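You operate a simulated robot arm through the tools that you are given. There is no shell and no other tool.

You are at the controls of a simulated robot arm. One attempt, no reset.

JOB
Test foam block Lot C-47 and put it in the tray for its grade.
Fine: tester slide plate in, crank to Test till the display gives the grade, crank back to Up, slide out again. Where these are worked on the way, their far stop is far enough and under half their travel is too little: tester slide plate.

It is judged by the outcome, as a careful person would: the job done as asked, and still so three seconds after it is handed in. It fails if anything else is knocked over, pushed out of place, dropped, spilled or broken.

ROBOT AND FRAMES
A 7-joint arm with a two-finger parallel gripper, fixed in place. Base frame: the origin is at the foot of the arm, x ahead of it, y to its left, z up; the work surface is at about z = 800. Units: mm, degrees, N and s.
With the tool pointing down near the work surface it reaches from about 440 to 920 mm from the base axis. Its first joint turns from -143.0 to 143.0 degrees. Payload 3 kg.
Tool frame: the origin (TCP) lies between the finger pads and is the grasp point; the fingertips stand 30 mm ahead of it; z points along the fingers, y is the line along which they close. Largest opening 94 mm; finger width 28, thickness 10; the body of the gripper, 50 by 96 mm, starts 55 mm behind the TCP.
Orientation is that of the tool frame in the base frame, as a unit quaternion [x, y, z, w]. With the fingers straight down and closing along the base's y, the tool's x points along the base's -x, its y along +y and its z along -z.

CONTROLS
- The arm moves only by the tool drive_tool. Its argument "rows" is a list that holds one entry, the list of rows, each a list of 7 numbers: the shift along the base's x, y, z in m, then the turn, a rotation vector about the base's x, y, z in degrees, then the finger opening in m, from 0 to 0.094. In form: [[[tx, ty, tz, wx, wy, wz, fingers], ...]]. A call has 1 to 20 rows; each row shifts and turns the commanded pose from where the row before left it. A row lasts 0.2 s, in which the tool goes at most 50 mm and 8.6 degrees; a call with a longer step from one row to the next is refused whole, and so is a gripper value outside its range. A pose out of reach is approached as far as the arm can. The call stops where the force on the tool passes 60 N (or 10 N more than at its start, if that is more) or the arm is blocked; 0.2 s more then pass. The fingers move at their own pace (about 72 mm/s each) and stop on an object; they squeeze with about 34 N. The grip force told is the motor's: it shows also when the fingers shut on nothing. Time passes only in rows, and 0.2 s behind the last, so rows that do not move let the fingers close. The reply holds the time, the measured pose of the TCP, the force on the tool along the base axes, the opening and the grip force, in the units named above and with some noise, with the torque about the TCP (base axes, N m) and any sound that the robot's microphone picked up, and new pictures: "show" is both (left out), scene, wrist or none.
- Cameras (640 x 400 px; columns grow to the right, rows downward): "scene" is fixed at [238.1, 661.3, 1557.4]; the picture's right is [-0.61, -0.79, 0.00], its down [-0.61, 0.47, -0.64] and it looks along [0.50, -0.39, -0.77] (base axes); focal length 303 px, centre (320, 200). "wrist" rides on the gripper at [76, 14, -103] in the tool frame; the picture's right is [-0.18, 0.98, 0.00], its down [-0.75, -0.14, -0.64] and it looks along [-0.63, -0.12, 0.77] (tool axes); focal length 243 px, centre (320, 200). There is no depth. A picture from a camera that has moved, and an enlarged one, comes with that camera's place and axes in the base frame and with its lens. The place of the scene camera against the robot may be out by one fixed shift of up to 25 mm in any direction.
- inspect(camera, box): a new picture of the part [left, top, right, bottom] of that camera's present view, enlarged. No time passes.
- job_done(): hands the job in; it is judged then, once.

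Nothing tells you positions but the pictures and the camera data. Unless the task says otherwise, let go and move clear before handing in.

The tools are called after ">>>" by a JSON object that holds its "name" and its "arguments". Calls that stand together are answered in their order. drive_tool: Moves the arm, as the interface text tells. Its arguments: {"type":"object","properties":{"rows":{"type":"array"},"show":{"type":"string","enum":["both","scene","wrist","none"]}},"required":["rows"]} The other tools are called the same way: inspect (camera, box) takes an enlarged picture of a part of a camera's view; job_done () hands the job in.

At the start:

```text
clock: 0.0
ee_pos: [452.0, 337.8, 1237.3]
tool_rot: [0.001, 1.0, 0.001, 0.0]
ft_force: [0.5, -0.1, 0.1]
ft_torque: [0.03, 0.02, 0.03]
gripper_width: 93.6
finger_force: 0.0
```

scene: 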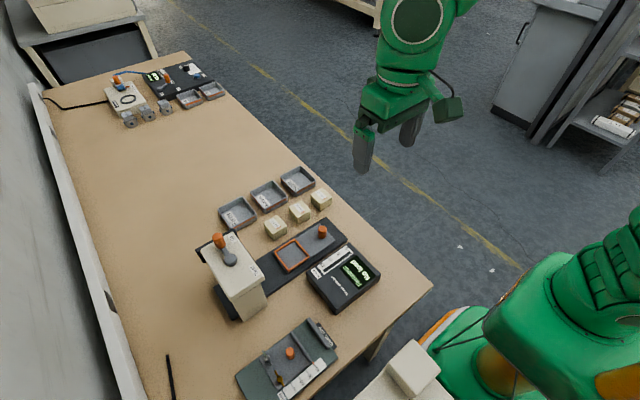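
wrist: 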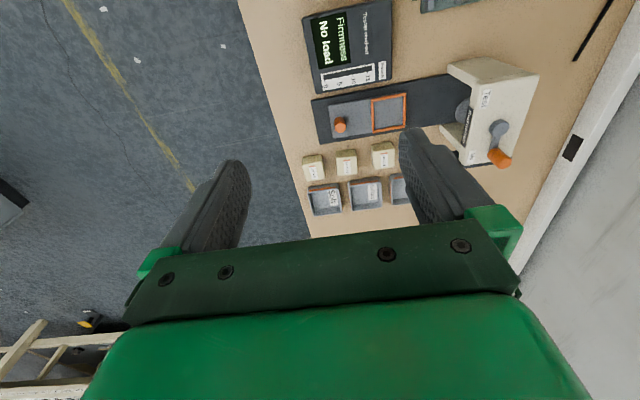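

I see a bench with a firmness tester (slide plate, crank, display), three foam blocks and three trays. I'll enlarge the pictures to read the labels first.

>>> {"name": "inspect", "arguments": {"camera": "scene", "box": [180, 150, 400, 330]}}

>>> {"name": "inspect", "arguments": {"camera": "wrist", "box": [290, 0, 550, 220]}}

>>> {"name": "inspect", "arguments": {"camera": "scene", "box": [210, 160, 340, 245]}}

>>> {"name": "inspect", "arguments": {"camera": "wrist", "box": [295, 130, 415, 220]}}

```text
2.22 times, centred on (290, 240) of scene
camera zoom: at [238.1, 661.3, 1557.4], right [-0.61, -0.79, 0.0], down [-0.61, 0.47, -0.64], along [0.5, -0.39, -0.77], focal length 673 px, centre (387, 111)
```

zoom: 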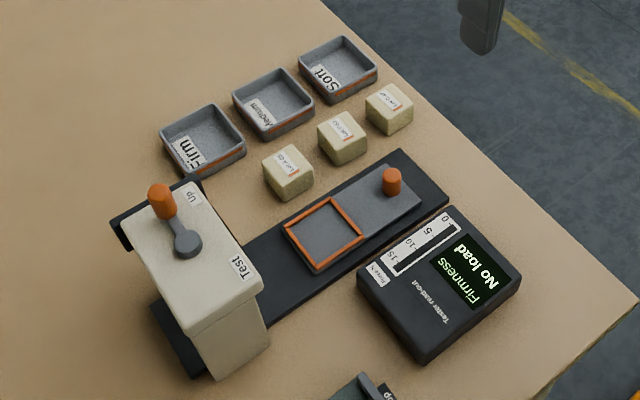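

```text
1.82 times, centred on (420, 110) of wrist
camera zoom: at [374.5, 350.8, 1339.2], right [0.18, 0.98, 0.0], down [0.75, -0.14, 0.64], along [0.63, -0.12, -0.77], focal length 441 px, centre (138, 364)
```

zoom: 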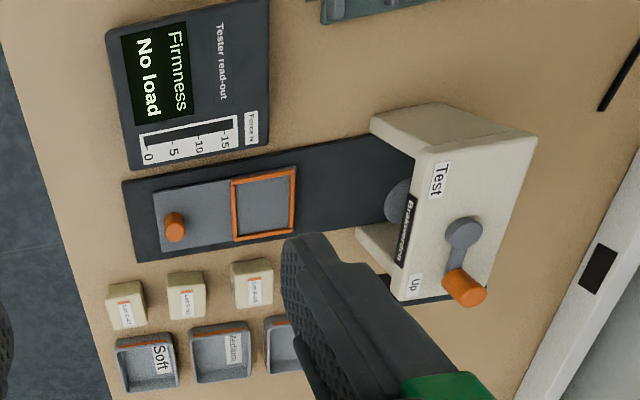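

```text
4.71 times, centred on (275, 202) of scene
camera zoom: at [238.1, 661.3, 1557.4], right [-0.61, -0.79, 0.0], down [-0.61, 0.47, -0.64], along [0.5, -0.39, -0.77], focal length 1425 px, centre (532, 188)
```

zoom: 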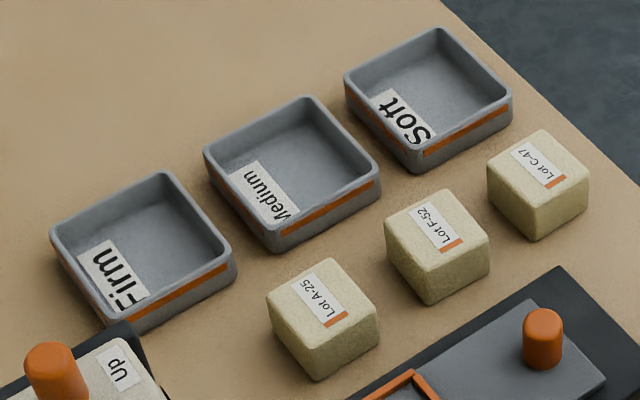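

```text
4.44 times, centred on (355, 175) of wrist
camera zoom: at [374.5, 350.8, 1339.2], right [0.18, 0.98, 0.0], down [0.75, -0.14, 0.64], along [0.63, -0.12, -0.77], focal length 1078 px, centre (164, 311)
```

zoom: 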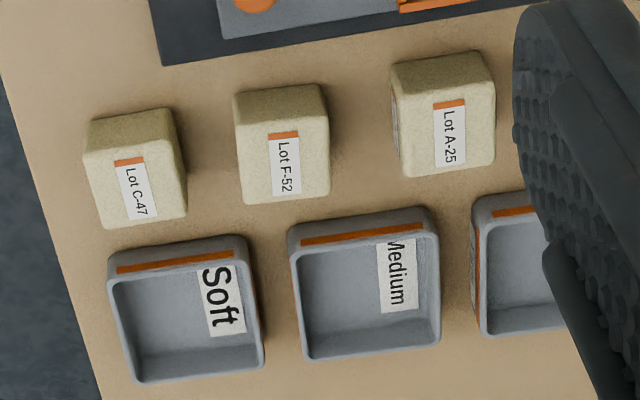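

C-47 is the block nearest the table's right edge, at roughly (680, 276). The slide knob is near (584, 350), and the tester head near (580, 600). I'll move above the block for a closer look.

>>> {"name": "drive_tool", "arguments": {"rows": [[[0.0225, -0.00775, -0.0296, 0, 0, 0, 0.07], [0.0225, -0.00775, -0.0296, 0, 0, 0, 0.07], [0.0225, -0.00775, -0.0296, 0, 0, 0, 0.07], [0.0225, -0.00775, -0.0296, 0, 0, 0, 0.07], [0.0225, -0.00775, -0.0296, 0, 0, 0, 0.07], [0.0225, -0.00775, -0.0296, 0, 0, 0, 0.07], [0.0225, -0.00775, -0.0296, 0, 0, 0, 0.07], [0.0225, -0.00775, -0.0296, 0, 0, 0, 0.07]]], "show": "both"}}

```text
clock: 1.8
ee_pos: [632.4, 279.1, 996.9]
tool_rot: [0.0, 1.0, 0.0, 0.0]
ft_force: [0.4, 0.2, 0.0]
ft_torque: [0.0, 0.02, 0.01]
gripper_width: 70.1
finger_force: 0.1
camera wrist: at [555.1, 290.5, 1099.7], right [0.18, 0.98, 0.0], down [0.75, -0.14, 0.64], along [0.63, -0.12, -0.77], focal length 243 px, centre (320, 200)
```

scene: 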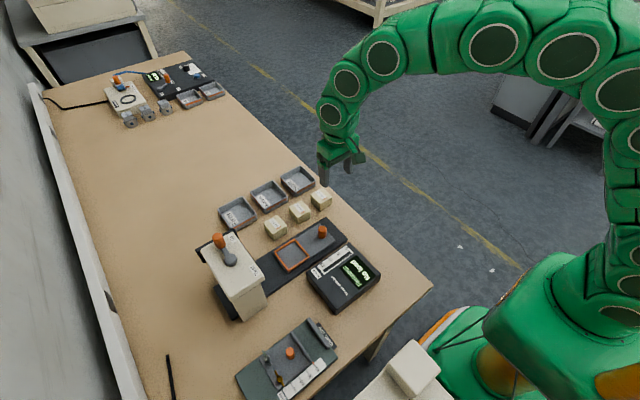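
wrist: 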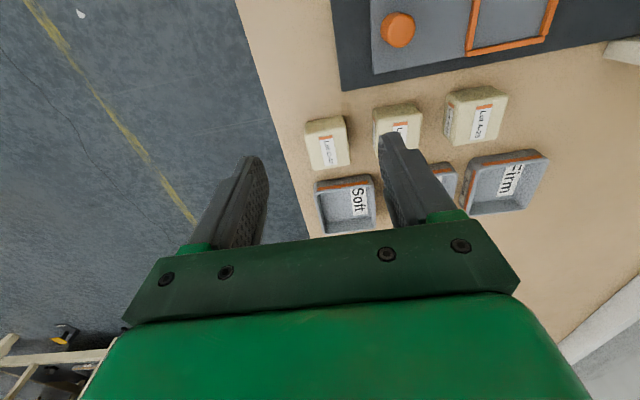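

C-47 is visible between the fingers in the wrist view. I'll zoom in to get its position and turn.

>>> {"name": "inspect", "arguments": {"camera": "wrist", "box": [290, 100, 400, 180]}}

>>> {"name": "inspect", "arguments": {"camera": "wrist", "box": [300, 0, 640, 220]}}

```text
5.00 times, centred on (345, 140) of wrist
camera zoom: at [555.1, 290.5, 1099.7], right [0.18, 0.98, 0.0], down [0.75, -0.14, 0.64], along [0.63, -0.12, -0.77], focal length 1213 px, centre (195, 500)
```

zoom: 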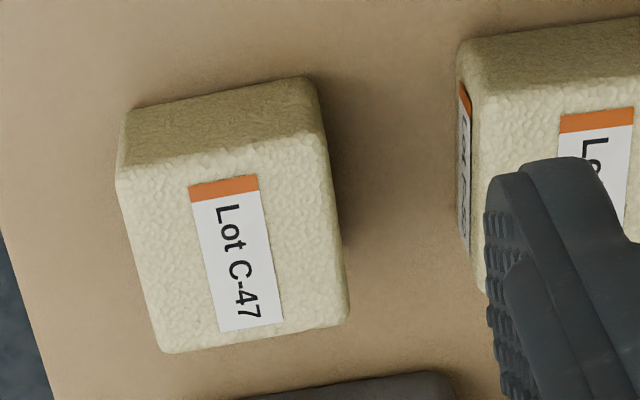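

```text
1.82 times, centred on (470, 110) of wrist
camera zoom: at [555.1, 290.5, 1099.7], right [0.18, 0.98, 0.0], down [0.75, -0.14, 0.64], along [0.63, -0.12, -0.77], focal length 441 px, centre (47, 364)
```

zoom: 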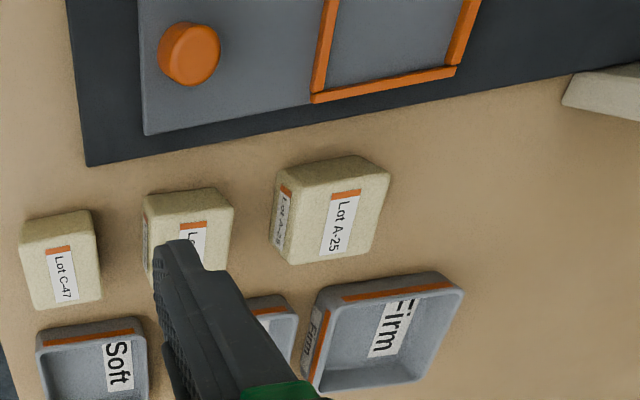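

C-47 measures about 47 x 47 x 40 mm, is square to the axes, and is centred near (694.5, 275) with its top at about z 839. I'll move directly above it and check alignment before going down.

>>> {"name": "drive_tool", "arguments": {"rows": [[[0.0155, -0.0006, -0.025, 0, 0, 0, 0.07], [0.0155, -0.0006, -0.025, 0, 0, 0, 0.07], [0.0155, -0.0006, -0.025, 0, 0, 0, 0.07], [0.0155, -0.0006, -0.025, 0, 0, 0, 0.07], [0, 0, 0, 0, 0, 0, 0.07]]], "show": "both"}}

```text
clock: 3.0
ee_pos: [694.2, 272.9, 901.9]
tool_rot: [0.0, 1.0, 0.0, 0.0]
ft_force: [-0.1, 0.7, -0.6]
ft_torque: [0.01, -0.02, 0.0]
gripper_width: 70.3
finger_force: 0.0
camera wrist: at [618.5, 285.8, 1003.3], right [0.18, 0.98, 0.0], down [0.75, -0.14, 0.64], along [0.63, -0.12, -0.77], focal length 243 px, centre (320, 200)
```

scene: 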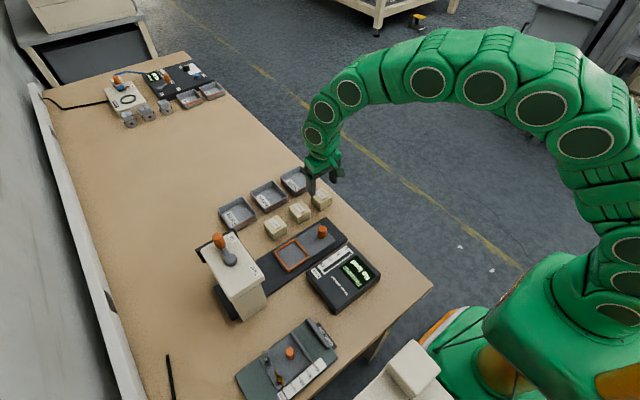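
wrist: 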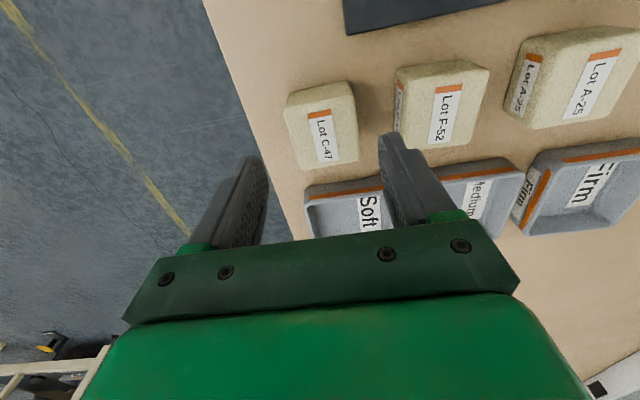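

The tool is now over C-47, whose label centre works out at about (694, 274). I'll go down to just above the block's mid-height and close on it.

>>> {"name": "drive_tool", "arguments": {"rows": [[[0, 0.0005, -0.02, 0, 0, 0, 0.07], [0, 0.0005, -0.02, 0, 0, 0, 0.07], [0, 0.0005, -0.02, 0, 0, 0, 0.07], [0, 0, 0, 0, 0, 0, 0.07]]], "show": "both"}}

```text
clock: 4.0
ee_pos: [696.5, 274.4, 841.7]
tool_rot: [0.0, 1.0, 0.0, 0.0]
ft_force: [0.5, 0.5, -0.1]
ft_torque: [0.02, -0.04, 0.0]
gripper_width: 70.0
finger_force: 0.0
camera wrist: at [619.1, 287.3, 943.3], right [0.18, 0.98, 0.0], down [0.75, -0.14, 0.64], along [0.63, -0.12, -0.77], focal length 243 px, centre (320, 200)
```

scene: 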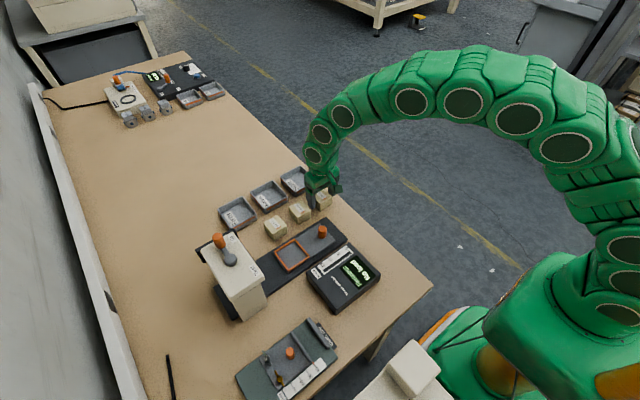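
wrist: 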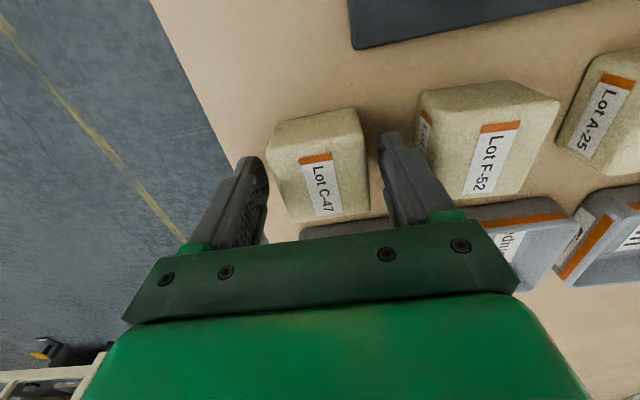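

The fingers straddle C-47 evenly with clearance to F-52. Now I'll close on the block.

>>> {"name": "drive_tool", "arguments": {"rows": [[[0, 0, 0, 0, 0, 0, 0.03], [0, 0, 0, 0, 0, 0, 0.03], [0, 0, 0, 0, 0, 0, 0.03], [0, 0, 0, 0, 0, 0, 0.03]]], "show": "wrist"}}

```text
clock: 5.0
ee_pos: [696.1, 273.5, 841.3]
tool_rot: [0.0, 1.0, -0.001, 0.0]
ft_force: [-0.5, -0.1, 1.1]
ft_torque: [-0.03, -0.01, 0.03]
gripper_width: 52.7
finger_force: 33.7
camera wrist: at [619.0, 287.4, 943.3], right [0.18, 0.98, 0.0], down [0.75, -0.14, 0.64], along [0.63, -0.12, -0.77], focal length 243 px, centre (320, 200)
```

wrist: 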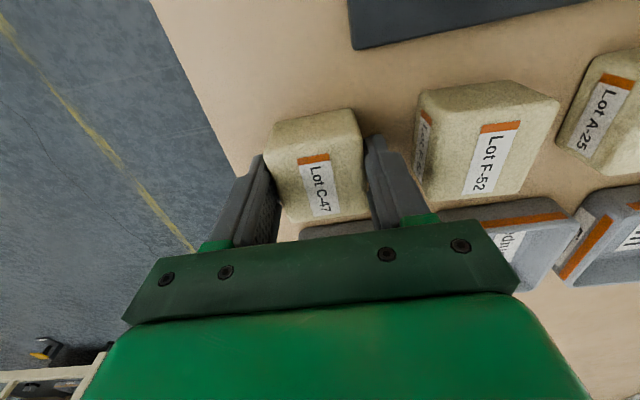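

The grip reads 34 N at 52.7 mm. I'll lift straight up and confirm that the block comes with it.

>>> {"name": "drive_tool", "arguments": {"rows": [[[0, 0, 0.02, 0, 0, 0, 0.03], [0, 0, 0.03, 0, 0, 0, 0.03], [0, 0, 0.03, 0, 0, 0, 0.03], [0, 0, 0.03, 0, 0, 0, 0.03], [0, 0, 0, 0, 0, 0, 0.03]]], "show": "both"}}

```text
clock: 6.2
ee_pos: [694.2, 275.1, 950.1]
tool_rot: [0.0, 1.0, 0.0, 0.001]
ft_force: [0.6, -0.3, -0.5]
ft_torque: [0.03, 0.01, -0.02]
gripper_width: 52.5
finger_force: 33.8
camera wrist: at [618.5, 288.5, 1052.4], right [0.18, 0.98, 0.0], down [0.75, -0.14, 0.64], along [0.63, -0.12, -0.77], focal length 243 px, centre (320, 200)
```

scene: 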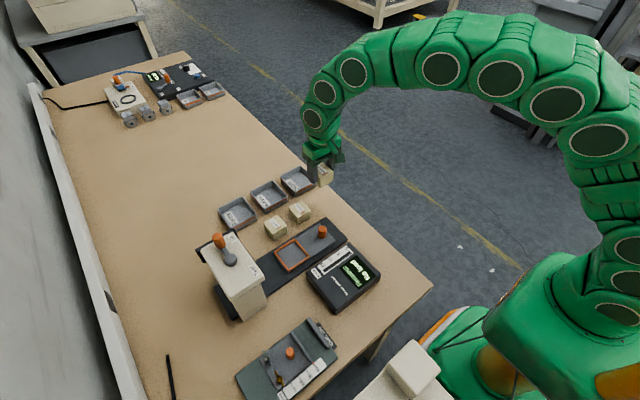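
wrist: 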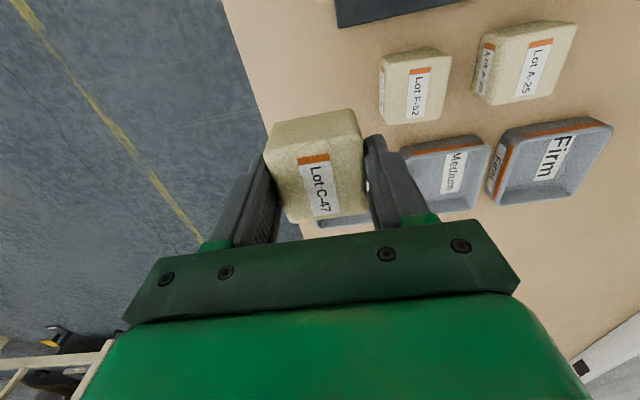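

C-47 is held, and the other blocks and the trays haven't moved. Next I'll carry it toward the tester's plate at a safe height and look at the pocket from above.

>>> {"name": "drive_tool", "arguments": {"rows": [[[-0.0276, 0.025, 0, 0, 0, 0, 0.03], [-0.0276, 0.025, 0, 0, 0, 0, 0.03], [-0.0276, 0.025, 0, 0, 0, 0, 0.03], [-0.0276, 0.025, 0, 0, 0, 0, 0.03], [-0.0276, 0.025, 0, 0, 0, 0, 0.03], [0, 0, 0, 0, 0, 0, 0.03]]], "show": "both"}}

>>> {"name": "inspect", "arguments": {"camera": "wrist", "box": [300, 0, 640, 212]}}

```text
clock: 7.6
ee_pos: [556.1, 399.9, 950.5]
tool_rot: [0.001, 1.0, -0.001, 0.0]
ft_force: [0.0, -0.3, -0.3]
ft_torque: [0.02, 0.02, 0.0]
gripper_width: 52.5
finger_force: 33.8
camera wrist: at [478.8, 413.3, 1052.4], right [0.18, 0.98, 0.0], down [0.75, -0.14, 0.64], along [0.63, -0.12, -0.77], focal length 243 px, centre (320, 200)
```

scene: 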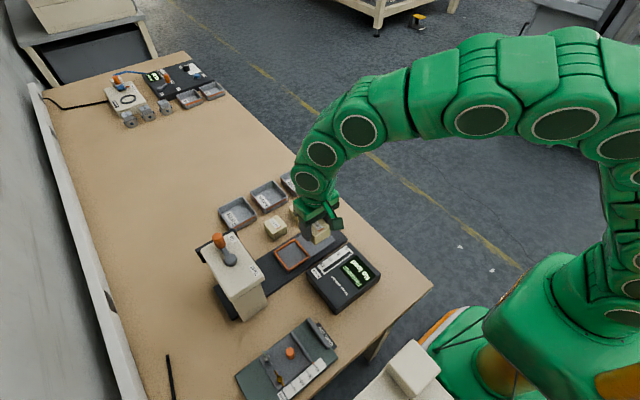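
wrist: 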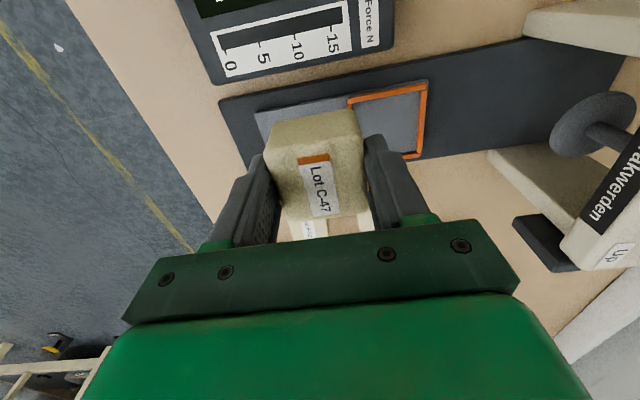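

```text
1.88 times, centred on (470, 106) of wrist
camera zoom: at [478.8, 413.3, 1052.4], right [0.18, 0.98, 0.0], down [0.75, -0.14, 0.64], along [0.63, -0.12, -0.77], focal length 457 px, centre (38, 377)
```

zoom: 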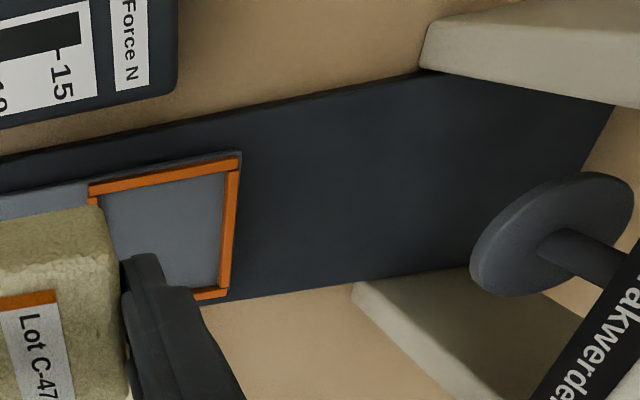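

The pocket frame measures about x 554–631 and y 424–497, with its centre near (592, 460). I'll centre the block above it, then come down partway and check.

>>> {"name": "drive_tool", "arguments": {"rows": [[[0.0121, 0.0202, 0, 0, 0, 0, 0.03], [0.0121, 0.0202, 0, 0, 0, 0, 0.03], [0.0121, 0.0202, 0, 0, 0, 0, 0.03], [0, 0, -0.02, 0, 0, 0, 0.03], [0, 0, -0.02, 0, 0, 0, 0.03], [0, 0, -0.02, 0, 0, 0, 0.03], [0, 0, 0, 0, 0, 0, 0.03]]], "show": "both"}}

>>> {"name": "inspect", "arguments": {"camera": "wrist", "box": [220, 60, 460, 220]}}

>>> {"name": "inspect", "arguments": {"camera": "scene", "box": [200, 180, 400, 310]}}

```text
clock: 9.2
ee_pos: [592.1, 459.6, 889.1]
tool_rot: [0.0, 1.0, 0.0, 0.0]
ft_force: [0.7, 0.1, -0.5]
ft_torque: [0.0, 0.02, 0.03]
gripper_width: 52.6
finger_force: 34.1
camera wrist: at [516.2, 472.4, 990.4], right [0.18, 0.98, 0.0], down [0.75, -0.14, 0.64], along [0.63, -0.12, -0.77], focal length 243 px, centre (320, 200)
```

scene: 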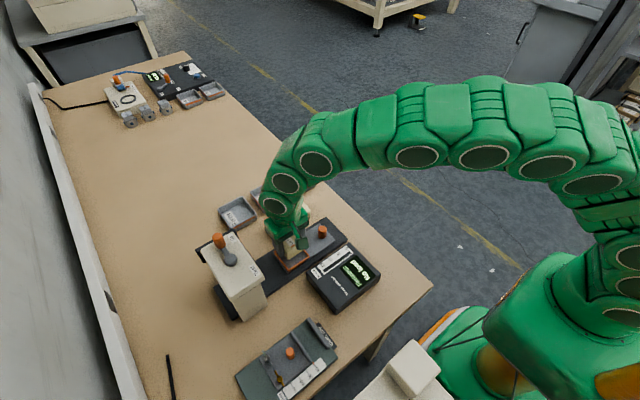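
wrist: 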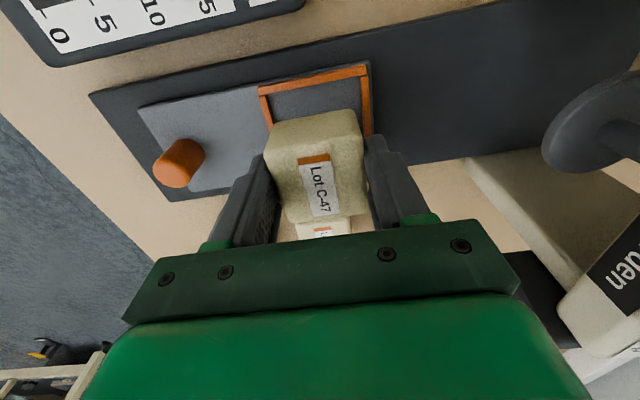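

```text
2.50 times, centred on (340, 140) of wrist
camera zoom: at [516.2, 472.4, 990.4], right [0.18, 0.98, 0.0], down [0.75, -0.14, 0.64], along [0.63, -0.12, -0.77], focal length 606 px, centre (270, 350)
```

zoom: 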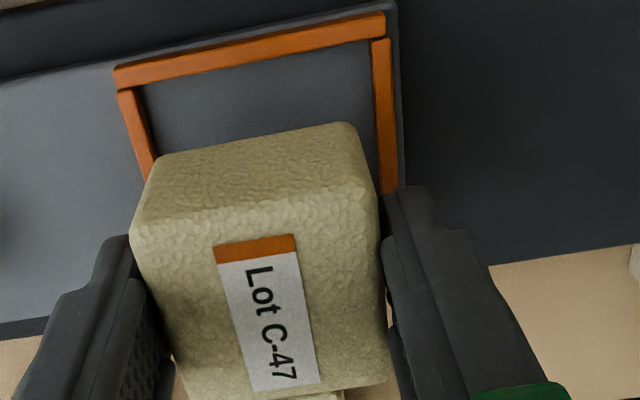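

```text
3.08 times, centred on (300, 245) of scene
camera zoom: at [238.1, 661.3, 1557.4], right [-0.61, -0.79, 0.0], down [-0.61, 0.47, -0.64], along [0.5, -0.39, -0.77], focal length 932 px, centre (382, 62)
```

zoom: 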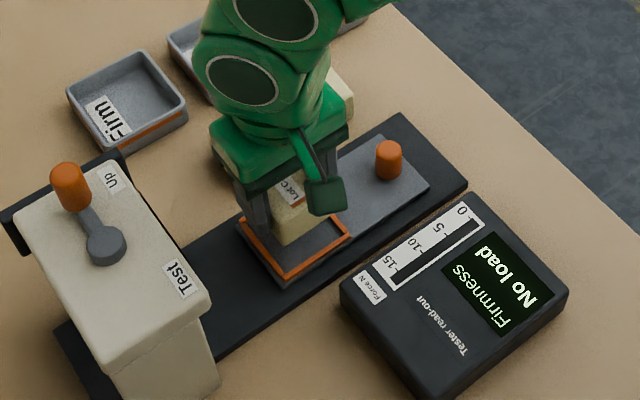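

The block is lined up over the pocket with even margins. I'll lower it 25 mm, then creep down while watching the vertical force.

>>> {"name": "drive_tool", "arguments": {"rows": [[[0, 0.0005, -0.01, 0, 0, 0, 0.03], [0, 0, -0.008, 0, 0, 0, 0.03], [0, 0, -0.005, 0, 0, 0, 0.03], [0, 0, 0, 0, 0, 0, 0.03]]], "show": "wrist"}}

>>> {"name": "inspect", "arguments": {"camera": "scene", "box": [250, 210, 350, 275]}}

```text
clock: 10.2
ee_pos: [589.8, 460.4, 865.6]
tool_rot: [0.0, 1.0, 0.0, 0.0]
ft_force: [0.4, 0.5, -0.1]
ft_torque: [-0.02, -0.03, -0.03]
gripper_width: 53.0
finger_force: 33.9
camera wrist: at [513.9, 473.4, 967.4], right [0.18, 0.98, 0.0], down [0.75, -0.14, 0.64], along [0.63, -0.12, -0.77], focal length 243 px, centre (320, 200)
```

wrist: 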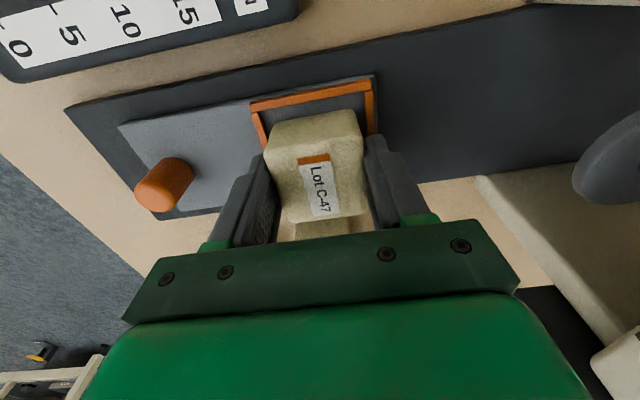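

```text
6.15 times, centred on (300, 242) of scene
camera zoom: at [238.1, 661.3, 1557.4], right [-0.61, -0.79, 0.0], down [-0.61, 0.47, -0.64], along [0.5, -0.39, -0.77], focal length 1863 px, centre (443, -62)
```

zoom: 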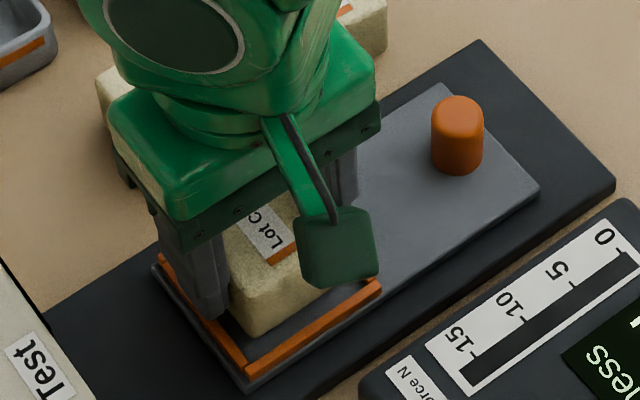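

The block now hovers just above the pocket floor. I'll shift 2 mm in x to recentre and keep creeping down.

>>> {"name": "drive_tool", "arguments": {"rows": [[[0.002, 0, -0.002, 0, 0, 0, 0.03], [0, 0, -0.002, 0, 0, 0, 0.03], [0, 0, 0, 0, 0, 0, 0.03]]], "show": "none"}}

```text
clock: 11.0
ee_pos: [592.9, 458.8, 863.6]
tool_rot: [0.0, 1.0, 0.0, 0.0]
ft_force: [-0.9, 0.1, 0.0]
ft_torque: [-0.03, -0.02, 0.01]
gripper_width: 52.8
finger_force: 34.0
```

No contact yet. I'll continue down in small steps.

>>> {"name": "drive_tool", "arguments": {"rows": [[[0, 0, -0.002, 0, 0, 0, 0.03], [0, 0, 0, 0, 0, 0, 0.03]]], "show": "none"}}

```text
clock: 11.6
ee_pos: [592.9, 460.0, 862.4]
tool_rot: [0.0, 1.0, 0.001, 0.001]
ft_force: [0.1, 0.0, 21.3]
ft_torque: [-0.12, 0.02, -0.04]
gripper_width: 52.6
finger_force: 34.1
```

Contact: 21 N upward at z 862, so the block is resting on the pocket floor at about z 820. I'll ease off 1 mm, open, and rise clear.

>>> {"name": "drive_tool", "arguments": {"rows": [[[0, 0, 0.001, 0, 0, 0, 0.03], [0, 0, 0, 0, 0, 0, 0.072], [0, 0, 0, 0, 0, 0, 0.072], [0, 0, 0, 0, 0, 0, 0.072]]], "show": "wrist"}}

>>> {"name": "inspect", "arguments": {"camera": "wrist", "box": [220, 60, 460, 220]}}

```text
clock: 12.6
ee_pos: [592.2, 460.1, 861.8]
tool_rot: [0.0, 1.0, 0.0, 0.0]
ft_force: [0.3, 0.7, -0.2]
ft_torque: [-0.02, 0.0, -0.02]
gripper_width: 72.0
finger_force: 0.1
camera wrist: at [516.8, 473.5, 964.1], right [0.18, 0.98, 0.0], down [0.75, -0.14, 0.64], along [0.63, -0.12, -0.77], focal length 243 px, centre (320, 200)
```

wrist: 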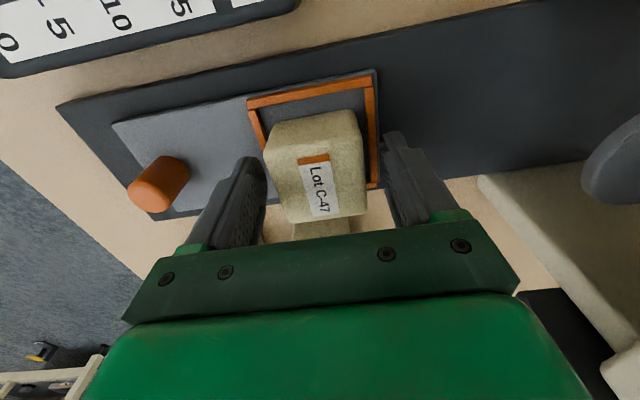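

```text
2.50 times, centred on (340, 140) of wrist
camera zoom: at [516.8, 473.5, 964.1], right [0.18, 0.98, 0.0], down [0.75, -0.14, 0.64], along [0.63, -0.12, -0.77], focal length 606 px, centre (270, 350)
```

zoom: 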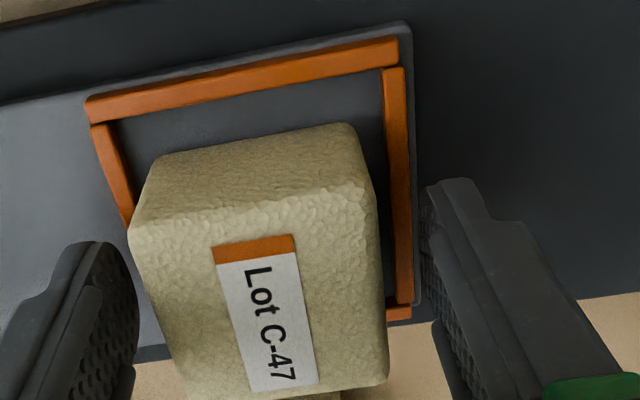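

C-47 is released and sits inside the pocket frame. I'll rise straight up and then look at the block and the slide knob.

>>> {"name": "drive_tool", "arguments": {"rows": [[[0, 0, 0.03, 0, 0, 0, 0.072], [0, 0, 0.03, 0, 0, 0, 0.072], [0, 0, 0.03, 0, 0, 0, 0.072], [-0.02, -0.03, 0, 0, 0, 0, 0.072], [-0.02, -0.03, 0, 0, 0, 0, 0.072], [-0.02, -0.03, 0, 0, 0, 0, 0.072], [0, 0, 0, 0, 0, 0, 0.072]]], "show": "both"}}

>>> {"name": "inspect", "arguments": {"camera": "wrist", "box": [220, 0, 540, 200]}}

>>> {"name": "inspect", "arguments": {"camera": "scene", "box": [200, 180, 400, 310]}}

```text
clock: 14.2
ee_pos: [529.9, 371.0, 952.5]
tool_rot: [0.0, 1.0, 0.0, 0.0]
ft_force: [-0.3, -0.7, 0.3]
ft_torque: [0.03, -0.03, 0.01]
gripper_width: 72.0
finger_force: 0.0
camera wrist: at [453.8, 384.0, 1053.7], right [0.18, 0.98, 0.0], down [0.75, -0.14, 0.64], along [0.63, -0.12, -0.77], focal length 243 px, centre (320, 200)
```

scene: 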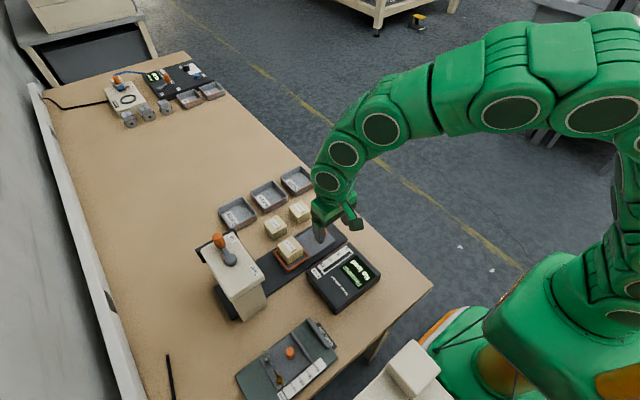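
wrist: 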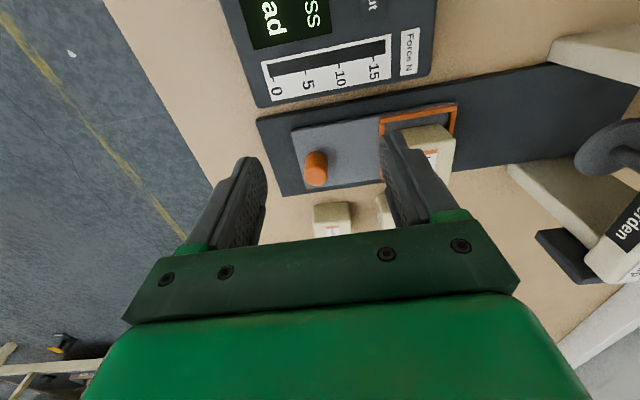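

```text
2.00 times, centred on (380, 100) of wrist
camera zoom: at [453.8, 384.0, 1053.7], right [0.18, 0.98, 0.0], down [0.75, -0.14, 0.64], along [0.63, -0.12, -0.77], focal length 485 px, centre (200, 400)
```

zoom: 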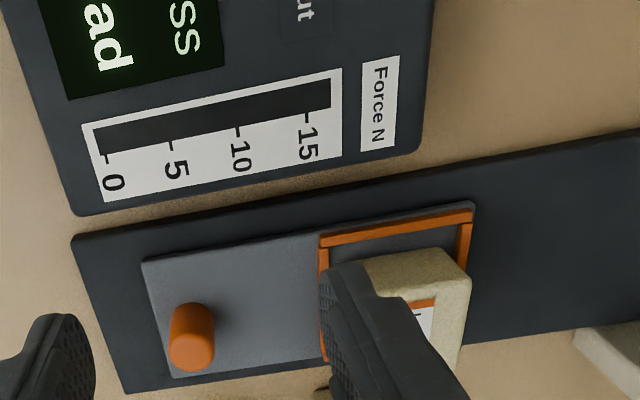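

```text
3.08 times, centred on (300, 245) of scene
camera zoom: at [238.1, 661.3, 1557.4], right [-0.61, -0.79, 0.0], down [-0.61, 0.47, -0.64], along [0.5, -0.39, -0.77], focal length 932 px, centre (382, 62)
```

zoom: 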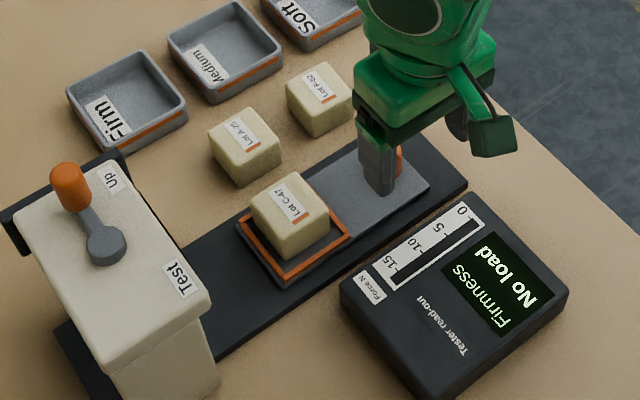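

The block sits square in the pocket. The slide knob is about 23 mm across and centred near (588.5, 354), with its top at about z 850. I'll move above it and check alignment.

>>> {"name": "drive_tool", "arguments": {"rows": [[[0.0195, -0.0055, 0, 0, 0, 0, 0.06], [0.0195, -0.0055, 0, 0, 0, 0, 0.06], [0.0195, -0.0055, 0, 0, 0, 0, 0.06], [0, 0, -0.025, 0, 0, 0, 0.06], [0, 0, -0.025, 0, 0, 0, 0.06], [0, 0, 0, 0, 0, 0, 0.06]]], "show": "both"}}

>>> {"name": "inspect", "arguments": {"camera": "wrist", "box": [220, 60, 460, 220]}}

```text
clock: 15.6
ee_pos: [590.8, 354.7, 903.7]
tool_rot: [0.0, 1.0, 0.0, 0.0]
ft_force: [-0.4, 0.8, -0.1]
ft_torque: [-0.03, -0.01, -0.03]
gripper_width: 60.0
finger_force: 0.1
camera wrist: at [513.9, 367.6, 1004.3], right [0.18, 0.98, 0.0], down [0.75, -0.14, 0.64], along [0.63, -0.12, -0.77], focal length 243 px, centre (320, 200)
```

scene: 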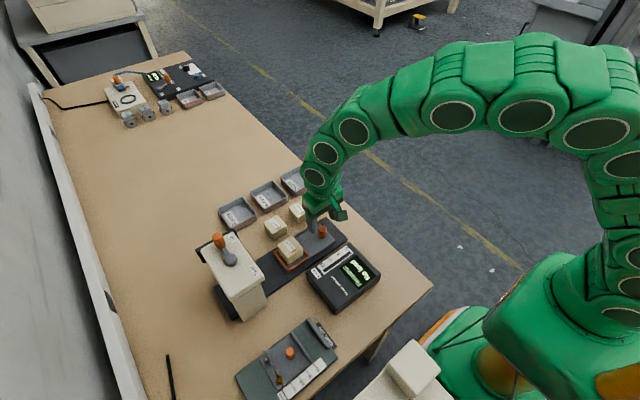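
wrist: 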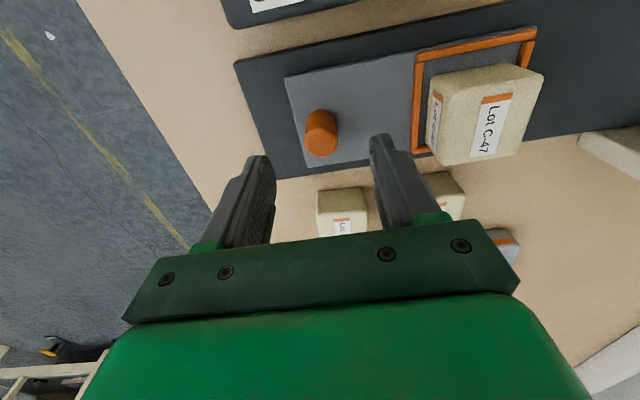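

```text
2.50 times, centred on (340, 140) of wrist
camera zoom: at [513.9, 367.6, 1004.3], right [0.18, 0.98, 0.0], down [0.75, -0.14, 0.64], along [0.63, -0.12, -0.77], focal length 606 px, centre (270, 350)
```

zoom: 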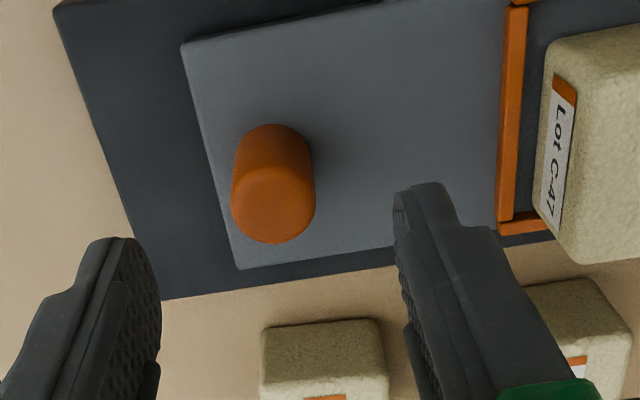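

The knob's top centre works out at (589.5, 354), directly under the tool. I'll descend so the tips stop a few mm above the plate and close on the knob.

>>> {"name": "drive_tool", "arguments": {"rows": [[[0, 0, -0.02, 0, 0, 0, 0.06], [0, 0, -0.015, 0, 0, 0, 0.06], [0, 0, -0.011, 0, 0, 0, 0.06], [0, 0, 0, 0, 0, 0, 0.06], [0, 0, 0, 0, 0, 0, 0.01], [0, 0, 0, 0, 0, 0, 0.01], [0, 0, 0, 0, 0, 0, 0.01], [0, 0, 0, 0, 0, 0, 0.01]]], "show": "both"}}

```text
clock: 17.4
ee_pos: [591.6, 353.8, 854.4]
tool_rot: [0.0, 1.0, 0.0, 0.0]
ft_force: [0.7, 26.3, -8.8]
ft_torque: [0.48, -0.17, 0.01]
gripper_width: 23.1
finger_force: 45.1
camera wrist: at [515.3, 367.8, 956.0], right [0.18, 0.98, 0.0], down [0.75, -0.14, 0.64], along [0.63, -0.12, -0.77], focal length 243 px, centre (320, 200)
```

scene: 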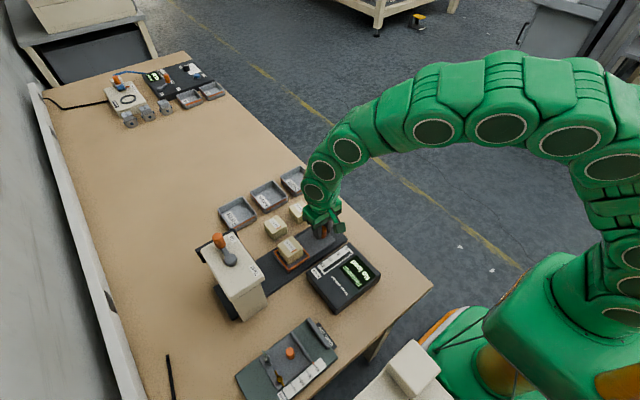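
wrist: 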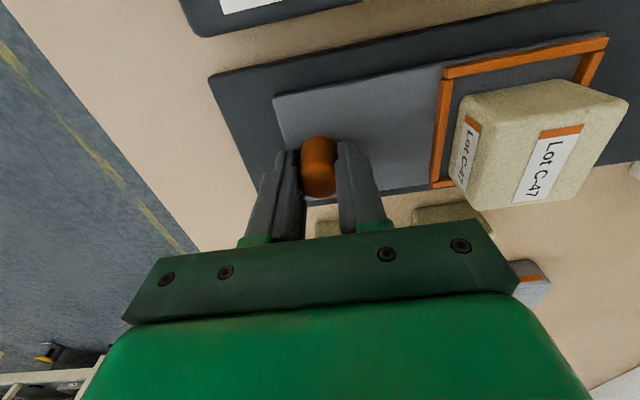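

The knob is gripped at 23 mm, with a small sideways preload because I was about 1 mm off-centre. I'll start sliding the plate in along +y and watch the force.

>>> {"name": "drive_tool", "arguments": {"rows": [[[0, 0.004, 0, 0, 0, 0, 0.01], [0, 0.008, 0, 0, 0, 0, 0.01], [0, 0.008, 0, 0, 0, 0, 0.01], [0, 0, 0, 0, 0, 0, 0.01]]], "show": "wrist"}}

```text
clock: 18.4
ee_pos: [591.7, 373.2, 854.2]
tool_rot: [0.0, 1.0, -0.001, -0.001]
ft_force: [-23.2, 0.2, -9.2]
ft_torque: [-0.02, 0.12, 0.04]
gripper_width: 23.6
finger_force: 44.8
camera wrist: at [515.5, 386.9, 956.2], right [0.18, 0.98, 0.0], down [0.75, -0.14, 0.64], along [0.63, -0.12, -0.77], focal length 243 px, centre (320, 200)
```

wrist: 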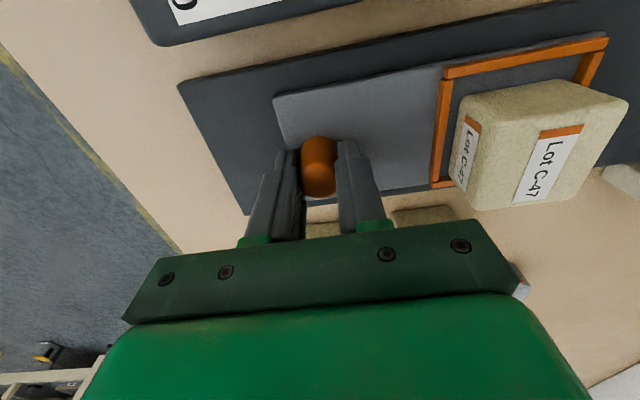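

The plate and block are moving in together. There's a 23 N side load in −x, so I'll correct by 1 mm in x while continuing.

>>> {"name": "drive_tool", "arguments": {"rows": [[[-0.001, 0.005, 0, 0, 0, 0, 0.01], [0, 0.008, 0, 0, 0, 0, 0.01], [0, 0.008, 0, 0, 0, 0, 0.01], [0, 0, 0, 0, 0, 0, 0.01]]], "show": "none"}}

```text
clock: 19.4
ee_pos: [591.7, 394.4, 856.5]
tool_rot: [0.001, 1.0, 0.0, 0.0]
ft_force: [21.1, 0.8, -27.1]
ft_torque: [-0.01, -0.5, 0.0]
gripper_width: 23.1
finger_force: 44.6
```

The rail runs along y to within a fraction of a mm. I'll trim x by +0.5 mm and z by −0.5 mm and keep sliding.

>>> {"name": "drive_tool", "arguments": {"rows": [[[0.0005, 0.006, -0.0005, 0, 0, 0, 0.01], [0, 0.008, 0, 0, 0, 0, 0.01], [0, 0.008, 0, 0, 0, 0, 0.01], [0, 0, 0, 0, 0, 0, 0.01]]], "show": "both"}}

```text
clock: 20.4
ee_pos: [590.8, 416.6, 858.3]
tool_rot: [0.0, 1.0, -0.001, -0.001]
ft_force: [0.0, 0.8, -6.4]
ft_torque: [0.02, -0.31, 0.04]
gripper_width: 23.1
finger_force: 44.6
camera wrist: at [515.0, 430.1, 958.9], right [0.18, 0.98, 0.0], down [0.76, -0.14, 0.64], along [0.63, -0.12, -0.77], focal length 243 px, centre (320, 200)
```

scene: 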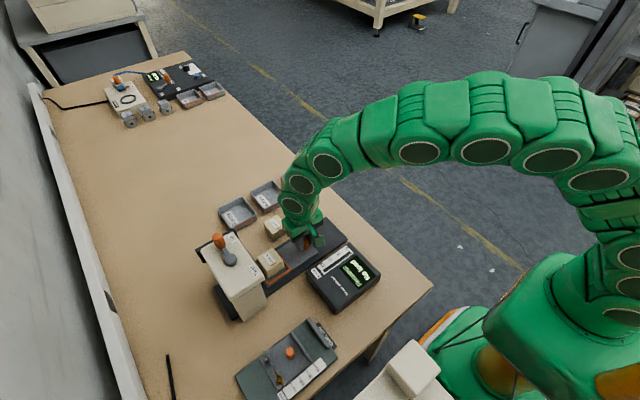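
wrist: 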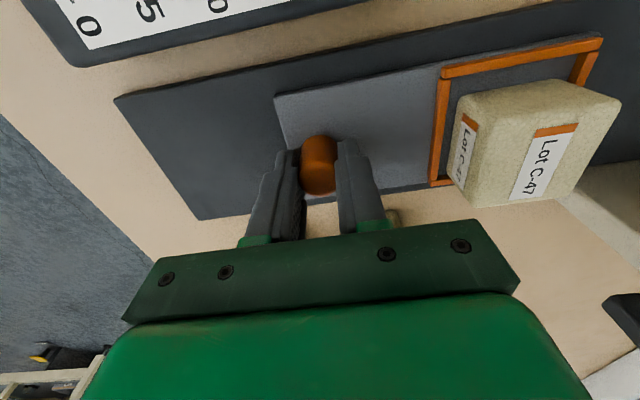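

Loads are near zero and the block is heading under the head. Continuing.

>>> {"name": "drive_tool", "arguments": {"rows": [[[0, 0.008, 0, 0, 0, 0, 0.01], [0, 0.008, 0, 0, 0, 0, 0.01], [0, 0.008, 0, 0, 0, 0, 0.01], [0, 0, 0, 0, 0, 0, 0.01]]], "show": "both"}}

>>> {"name": "inspect", "arguments": {"camera": "scene", "box": [200, 180, 360, 330]}}

```text
clock: 21.4
ee_pos: [590.9, 441.2, 857.7]
tool_rot: [0.0, 1.0, 0.001, 0.001]
ft_force: [-14.0, 0.8, 28.8]
ft_torque: [0.03, 0.36, -0.06]
gripper_width: 22.9
finger_force: 45.3
camera wrist: at [514.6, 454.1, 958.6], right [0.18, 0.98, 0.0], down [0.75, -0.14, 0.64], along [0.63, -0.12, -0.77], focal length 243 px, centre (320, 200)
```

scene: 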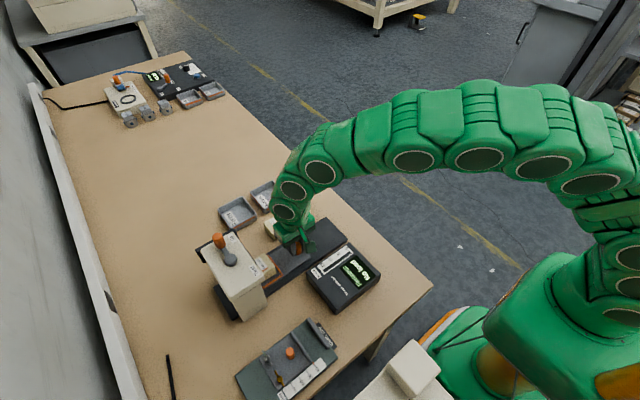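
wrist: 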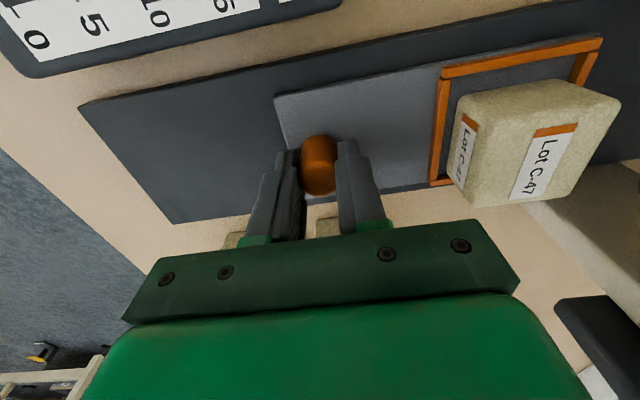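

```text
2.67 times, centred on (280, 255) of scene
camera zoom: at [238.1, 661.3, 1557.4], right [-0.61, -0.79, 0.0], down [-0.61, 0.47, -0.64], along [0.5, -0.39, -0.77], focal length 807 px, centre (427, 53)
```

zoom: 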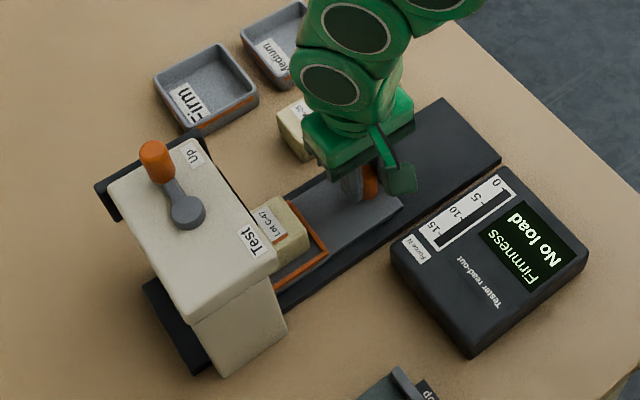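

About 87 mm of travel so far, and the block is going under the head with clearance. I'll continue in smaller steps toward the stop.

>>> {"name": "drive_tool", "arguments": {"rows": [[[-0.0003, 0.006, 0.0005, 0, 0, 0, 0.01], [0, 0.006, 0, 0, 0, 0, 0.01], [0, 0.006, 0, 0, 0, 0, 0.01], [0, 0, 0, 0, 0, 0, 0.01]]], "show": "scene"}}

>>> {"name": "inspect", "arguments": {"camera": "scene", "box": [200, 180, 360, 330]}}

```text
clock: 22.4
ee_pos: [592.4, 458.8, 857.2]
tool_rot: [0.0, 1.0, 0.0, 0.0]
ft_force: [4.9, 1.3, 13.3]
ft_torque: [0.01, 0.09, 0.04]
gripper_width: 23.0
finger_force: 44.9
```

scene: 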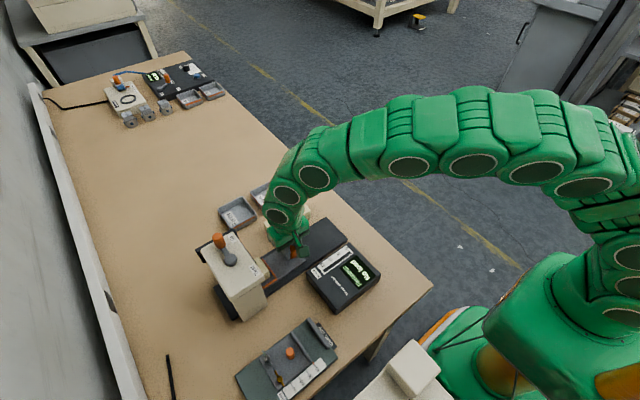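

```text
2.67 times, centred on (280, 255) of scene
camera zoom: at [238.1, 661.3, 1557.4], right [-0.61, -0.79, 0.0], down [-0.61, 0.47, -0.64], along [0.5, -0.39, -0.77], focal length 807 px, centre (427, 53)
```

zoom: 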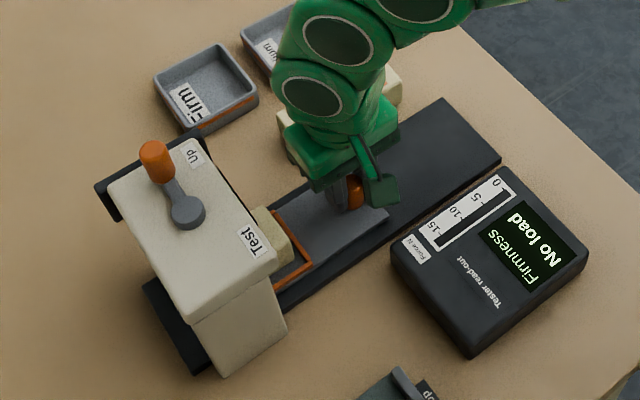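

The block is mostly under the head, with no resistance in y yet. I'll continue carefully.

>>> {"name": "drive_tool", "arguments": {"rows": [[[0, 0.005, 0.0002, 0, 0, 0, 0.01], [0, 0.005, 0, 0, 0, 0, 0.01], [0, 0, 0, 0, 0, 0, 0.01]]], "show": "none"}}

```text
clock: 23.2
ee_pos: [591.9, 468.7, 857.4]
tool_rot: [0.0, 1.0, 0.001, 0.001]
ft_force: [3.9, 0.0, 34.3]
ft_torque: [0.0, -0.12, -0.02]
gripper_width: 22.8
finger_force: 45.2
```

Still sliding freely. I'll raise 0.7 mm to relieve the vertical load and go on.

>>> {"name": "drive_tool", "arguments": {"rows": [[[0, 0.004, 0.0007, 0, 0, 0, 0.01], [0, 0.004, 0, 0, 0, 0, 0.01], [0, 0, 0, 0, 0, 0, 0.01]]], "show": "both"}}

>>> {"name": "inspect", "arguments": {"camera": "scene", "box": [200, 180, 360, 330]}}

```text
clock: 24.0
ee_pos: [591.1, 477.1, 857.1]
tool_rot: [0.0, 1.0, 0.0, 0.0]
ft_force: [22.7, 0.0, 15.1]
ft_torque: [0.06, -1.11, 0.01]
gripper_width: 23.1
finger_force: 45.2
camera wrist: at [514.6, 490.5, 958.4], right [0.18, 0.98, 0.0], down [0.75, -0.14, 0.64], along [0.63, -0.12, -0.77], focal length 243 px, centre (320, 200)
```

scene: 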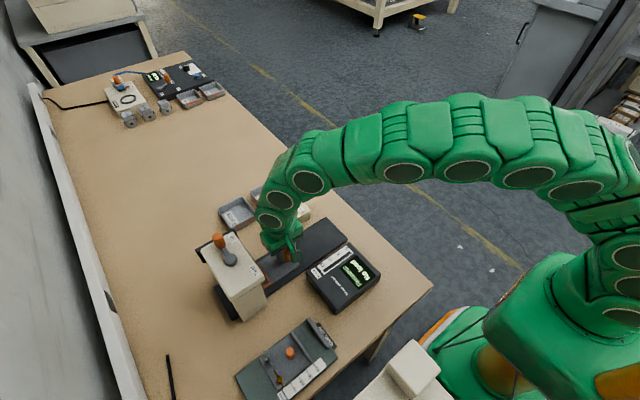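
wrist: 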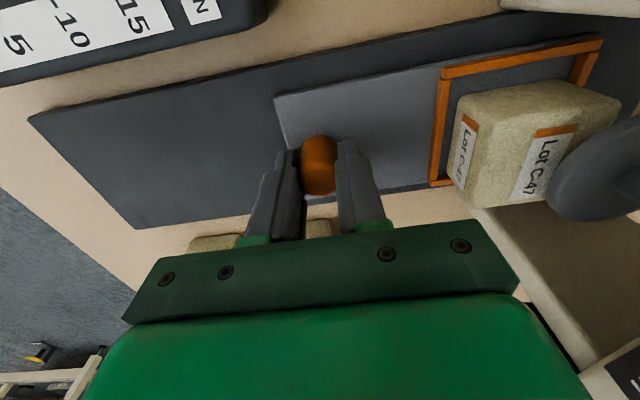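

```text
2.67 times, centred on (280, 255) of scene
camera zoom: at [238.1, 661.3, 1557.4], right [-0.61, -0.79, 0.0], down [-0.61, 0.47, -0.64], along [0.5, -0.39, -0.77], focal length 807 px, centre (427, 53)
```

zoom: 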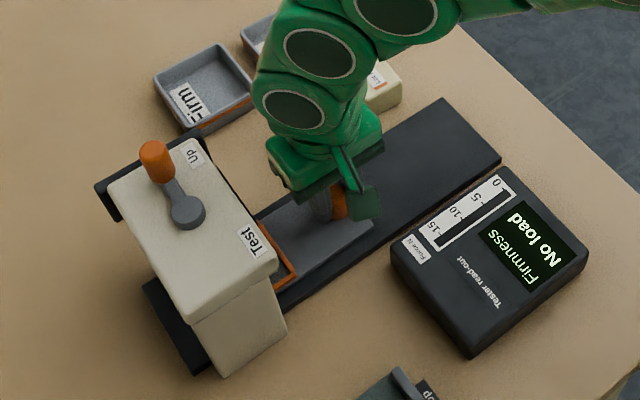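

Travel is now 123 mm, and the gripper body is still about 28 mm from the head. I'll continue in small steps to find the stop.

>>> {"name": "drive_tool", "arguments": {"rows": [[[-0.0004, 0.003, 0.0003, 0, 0, 0, 0.01], [0, 0.003, 0, 0, 0, 0, 0.01], [0, 0, 0, 0, 0, 0, 0.01]]], "show": "none"}}

```text
clock: 24.8
ee_pos: [590.8, 483.9, 856.3]
tool_rot: [0.0, 1.0, -0.001, 0.0]
ft_force: [34.6, 1.3, -5.9]
ft_torque: [0.01, -1.12, 0.0]
gripper_width: 23.1
finger_force: 45.4
```

The side load shows that I trimmed x the wrong way, so I'll shift +0.8 mm and keep going.

>>> {"name": "drive_tool", "arguments": {"rows": [[[0.0008, 0.003, 0, 0, 0, 0, 0.01], [0, 0.003, 0, 0, 0, 0, 0.01], [0, 0, 0, 0, 0, 0, 0.01]]], "show": "none"}}

```text
clock: 25.6
ee_pos: [589.5, 489.9, 856.8]
tool_rot: [-0.001, 1.0, 0.0, -0.002]
ft_force: [0.5, 1.7, -5.6]
ft_torque: [0.07, 0.1, 0.02]
gripper_width: 23.2
finger_force: 45.0
```

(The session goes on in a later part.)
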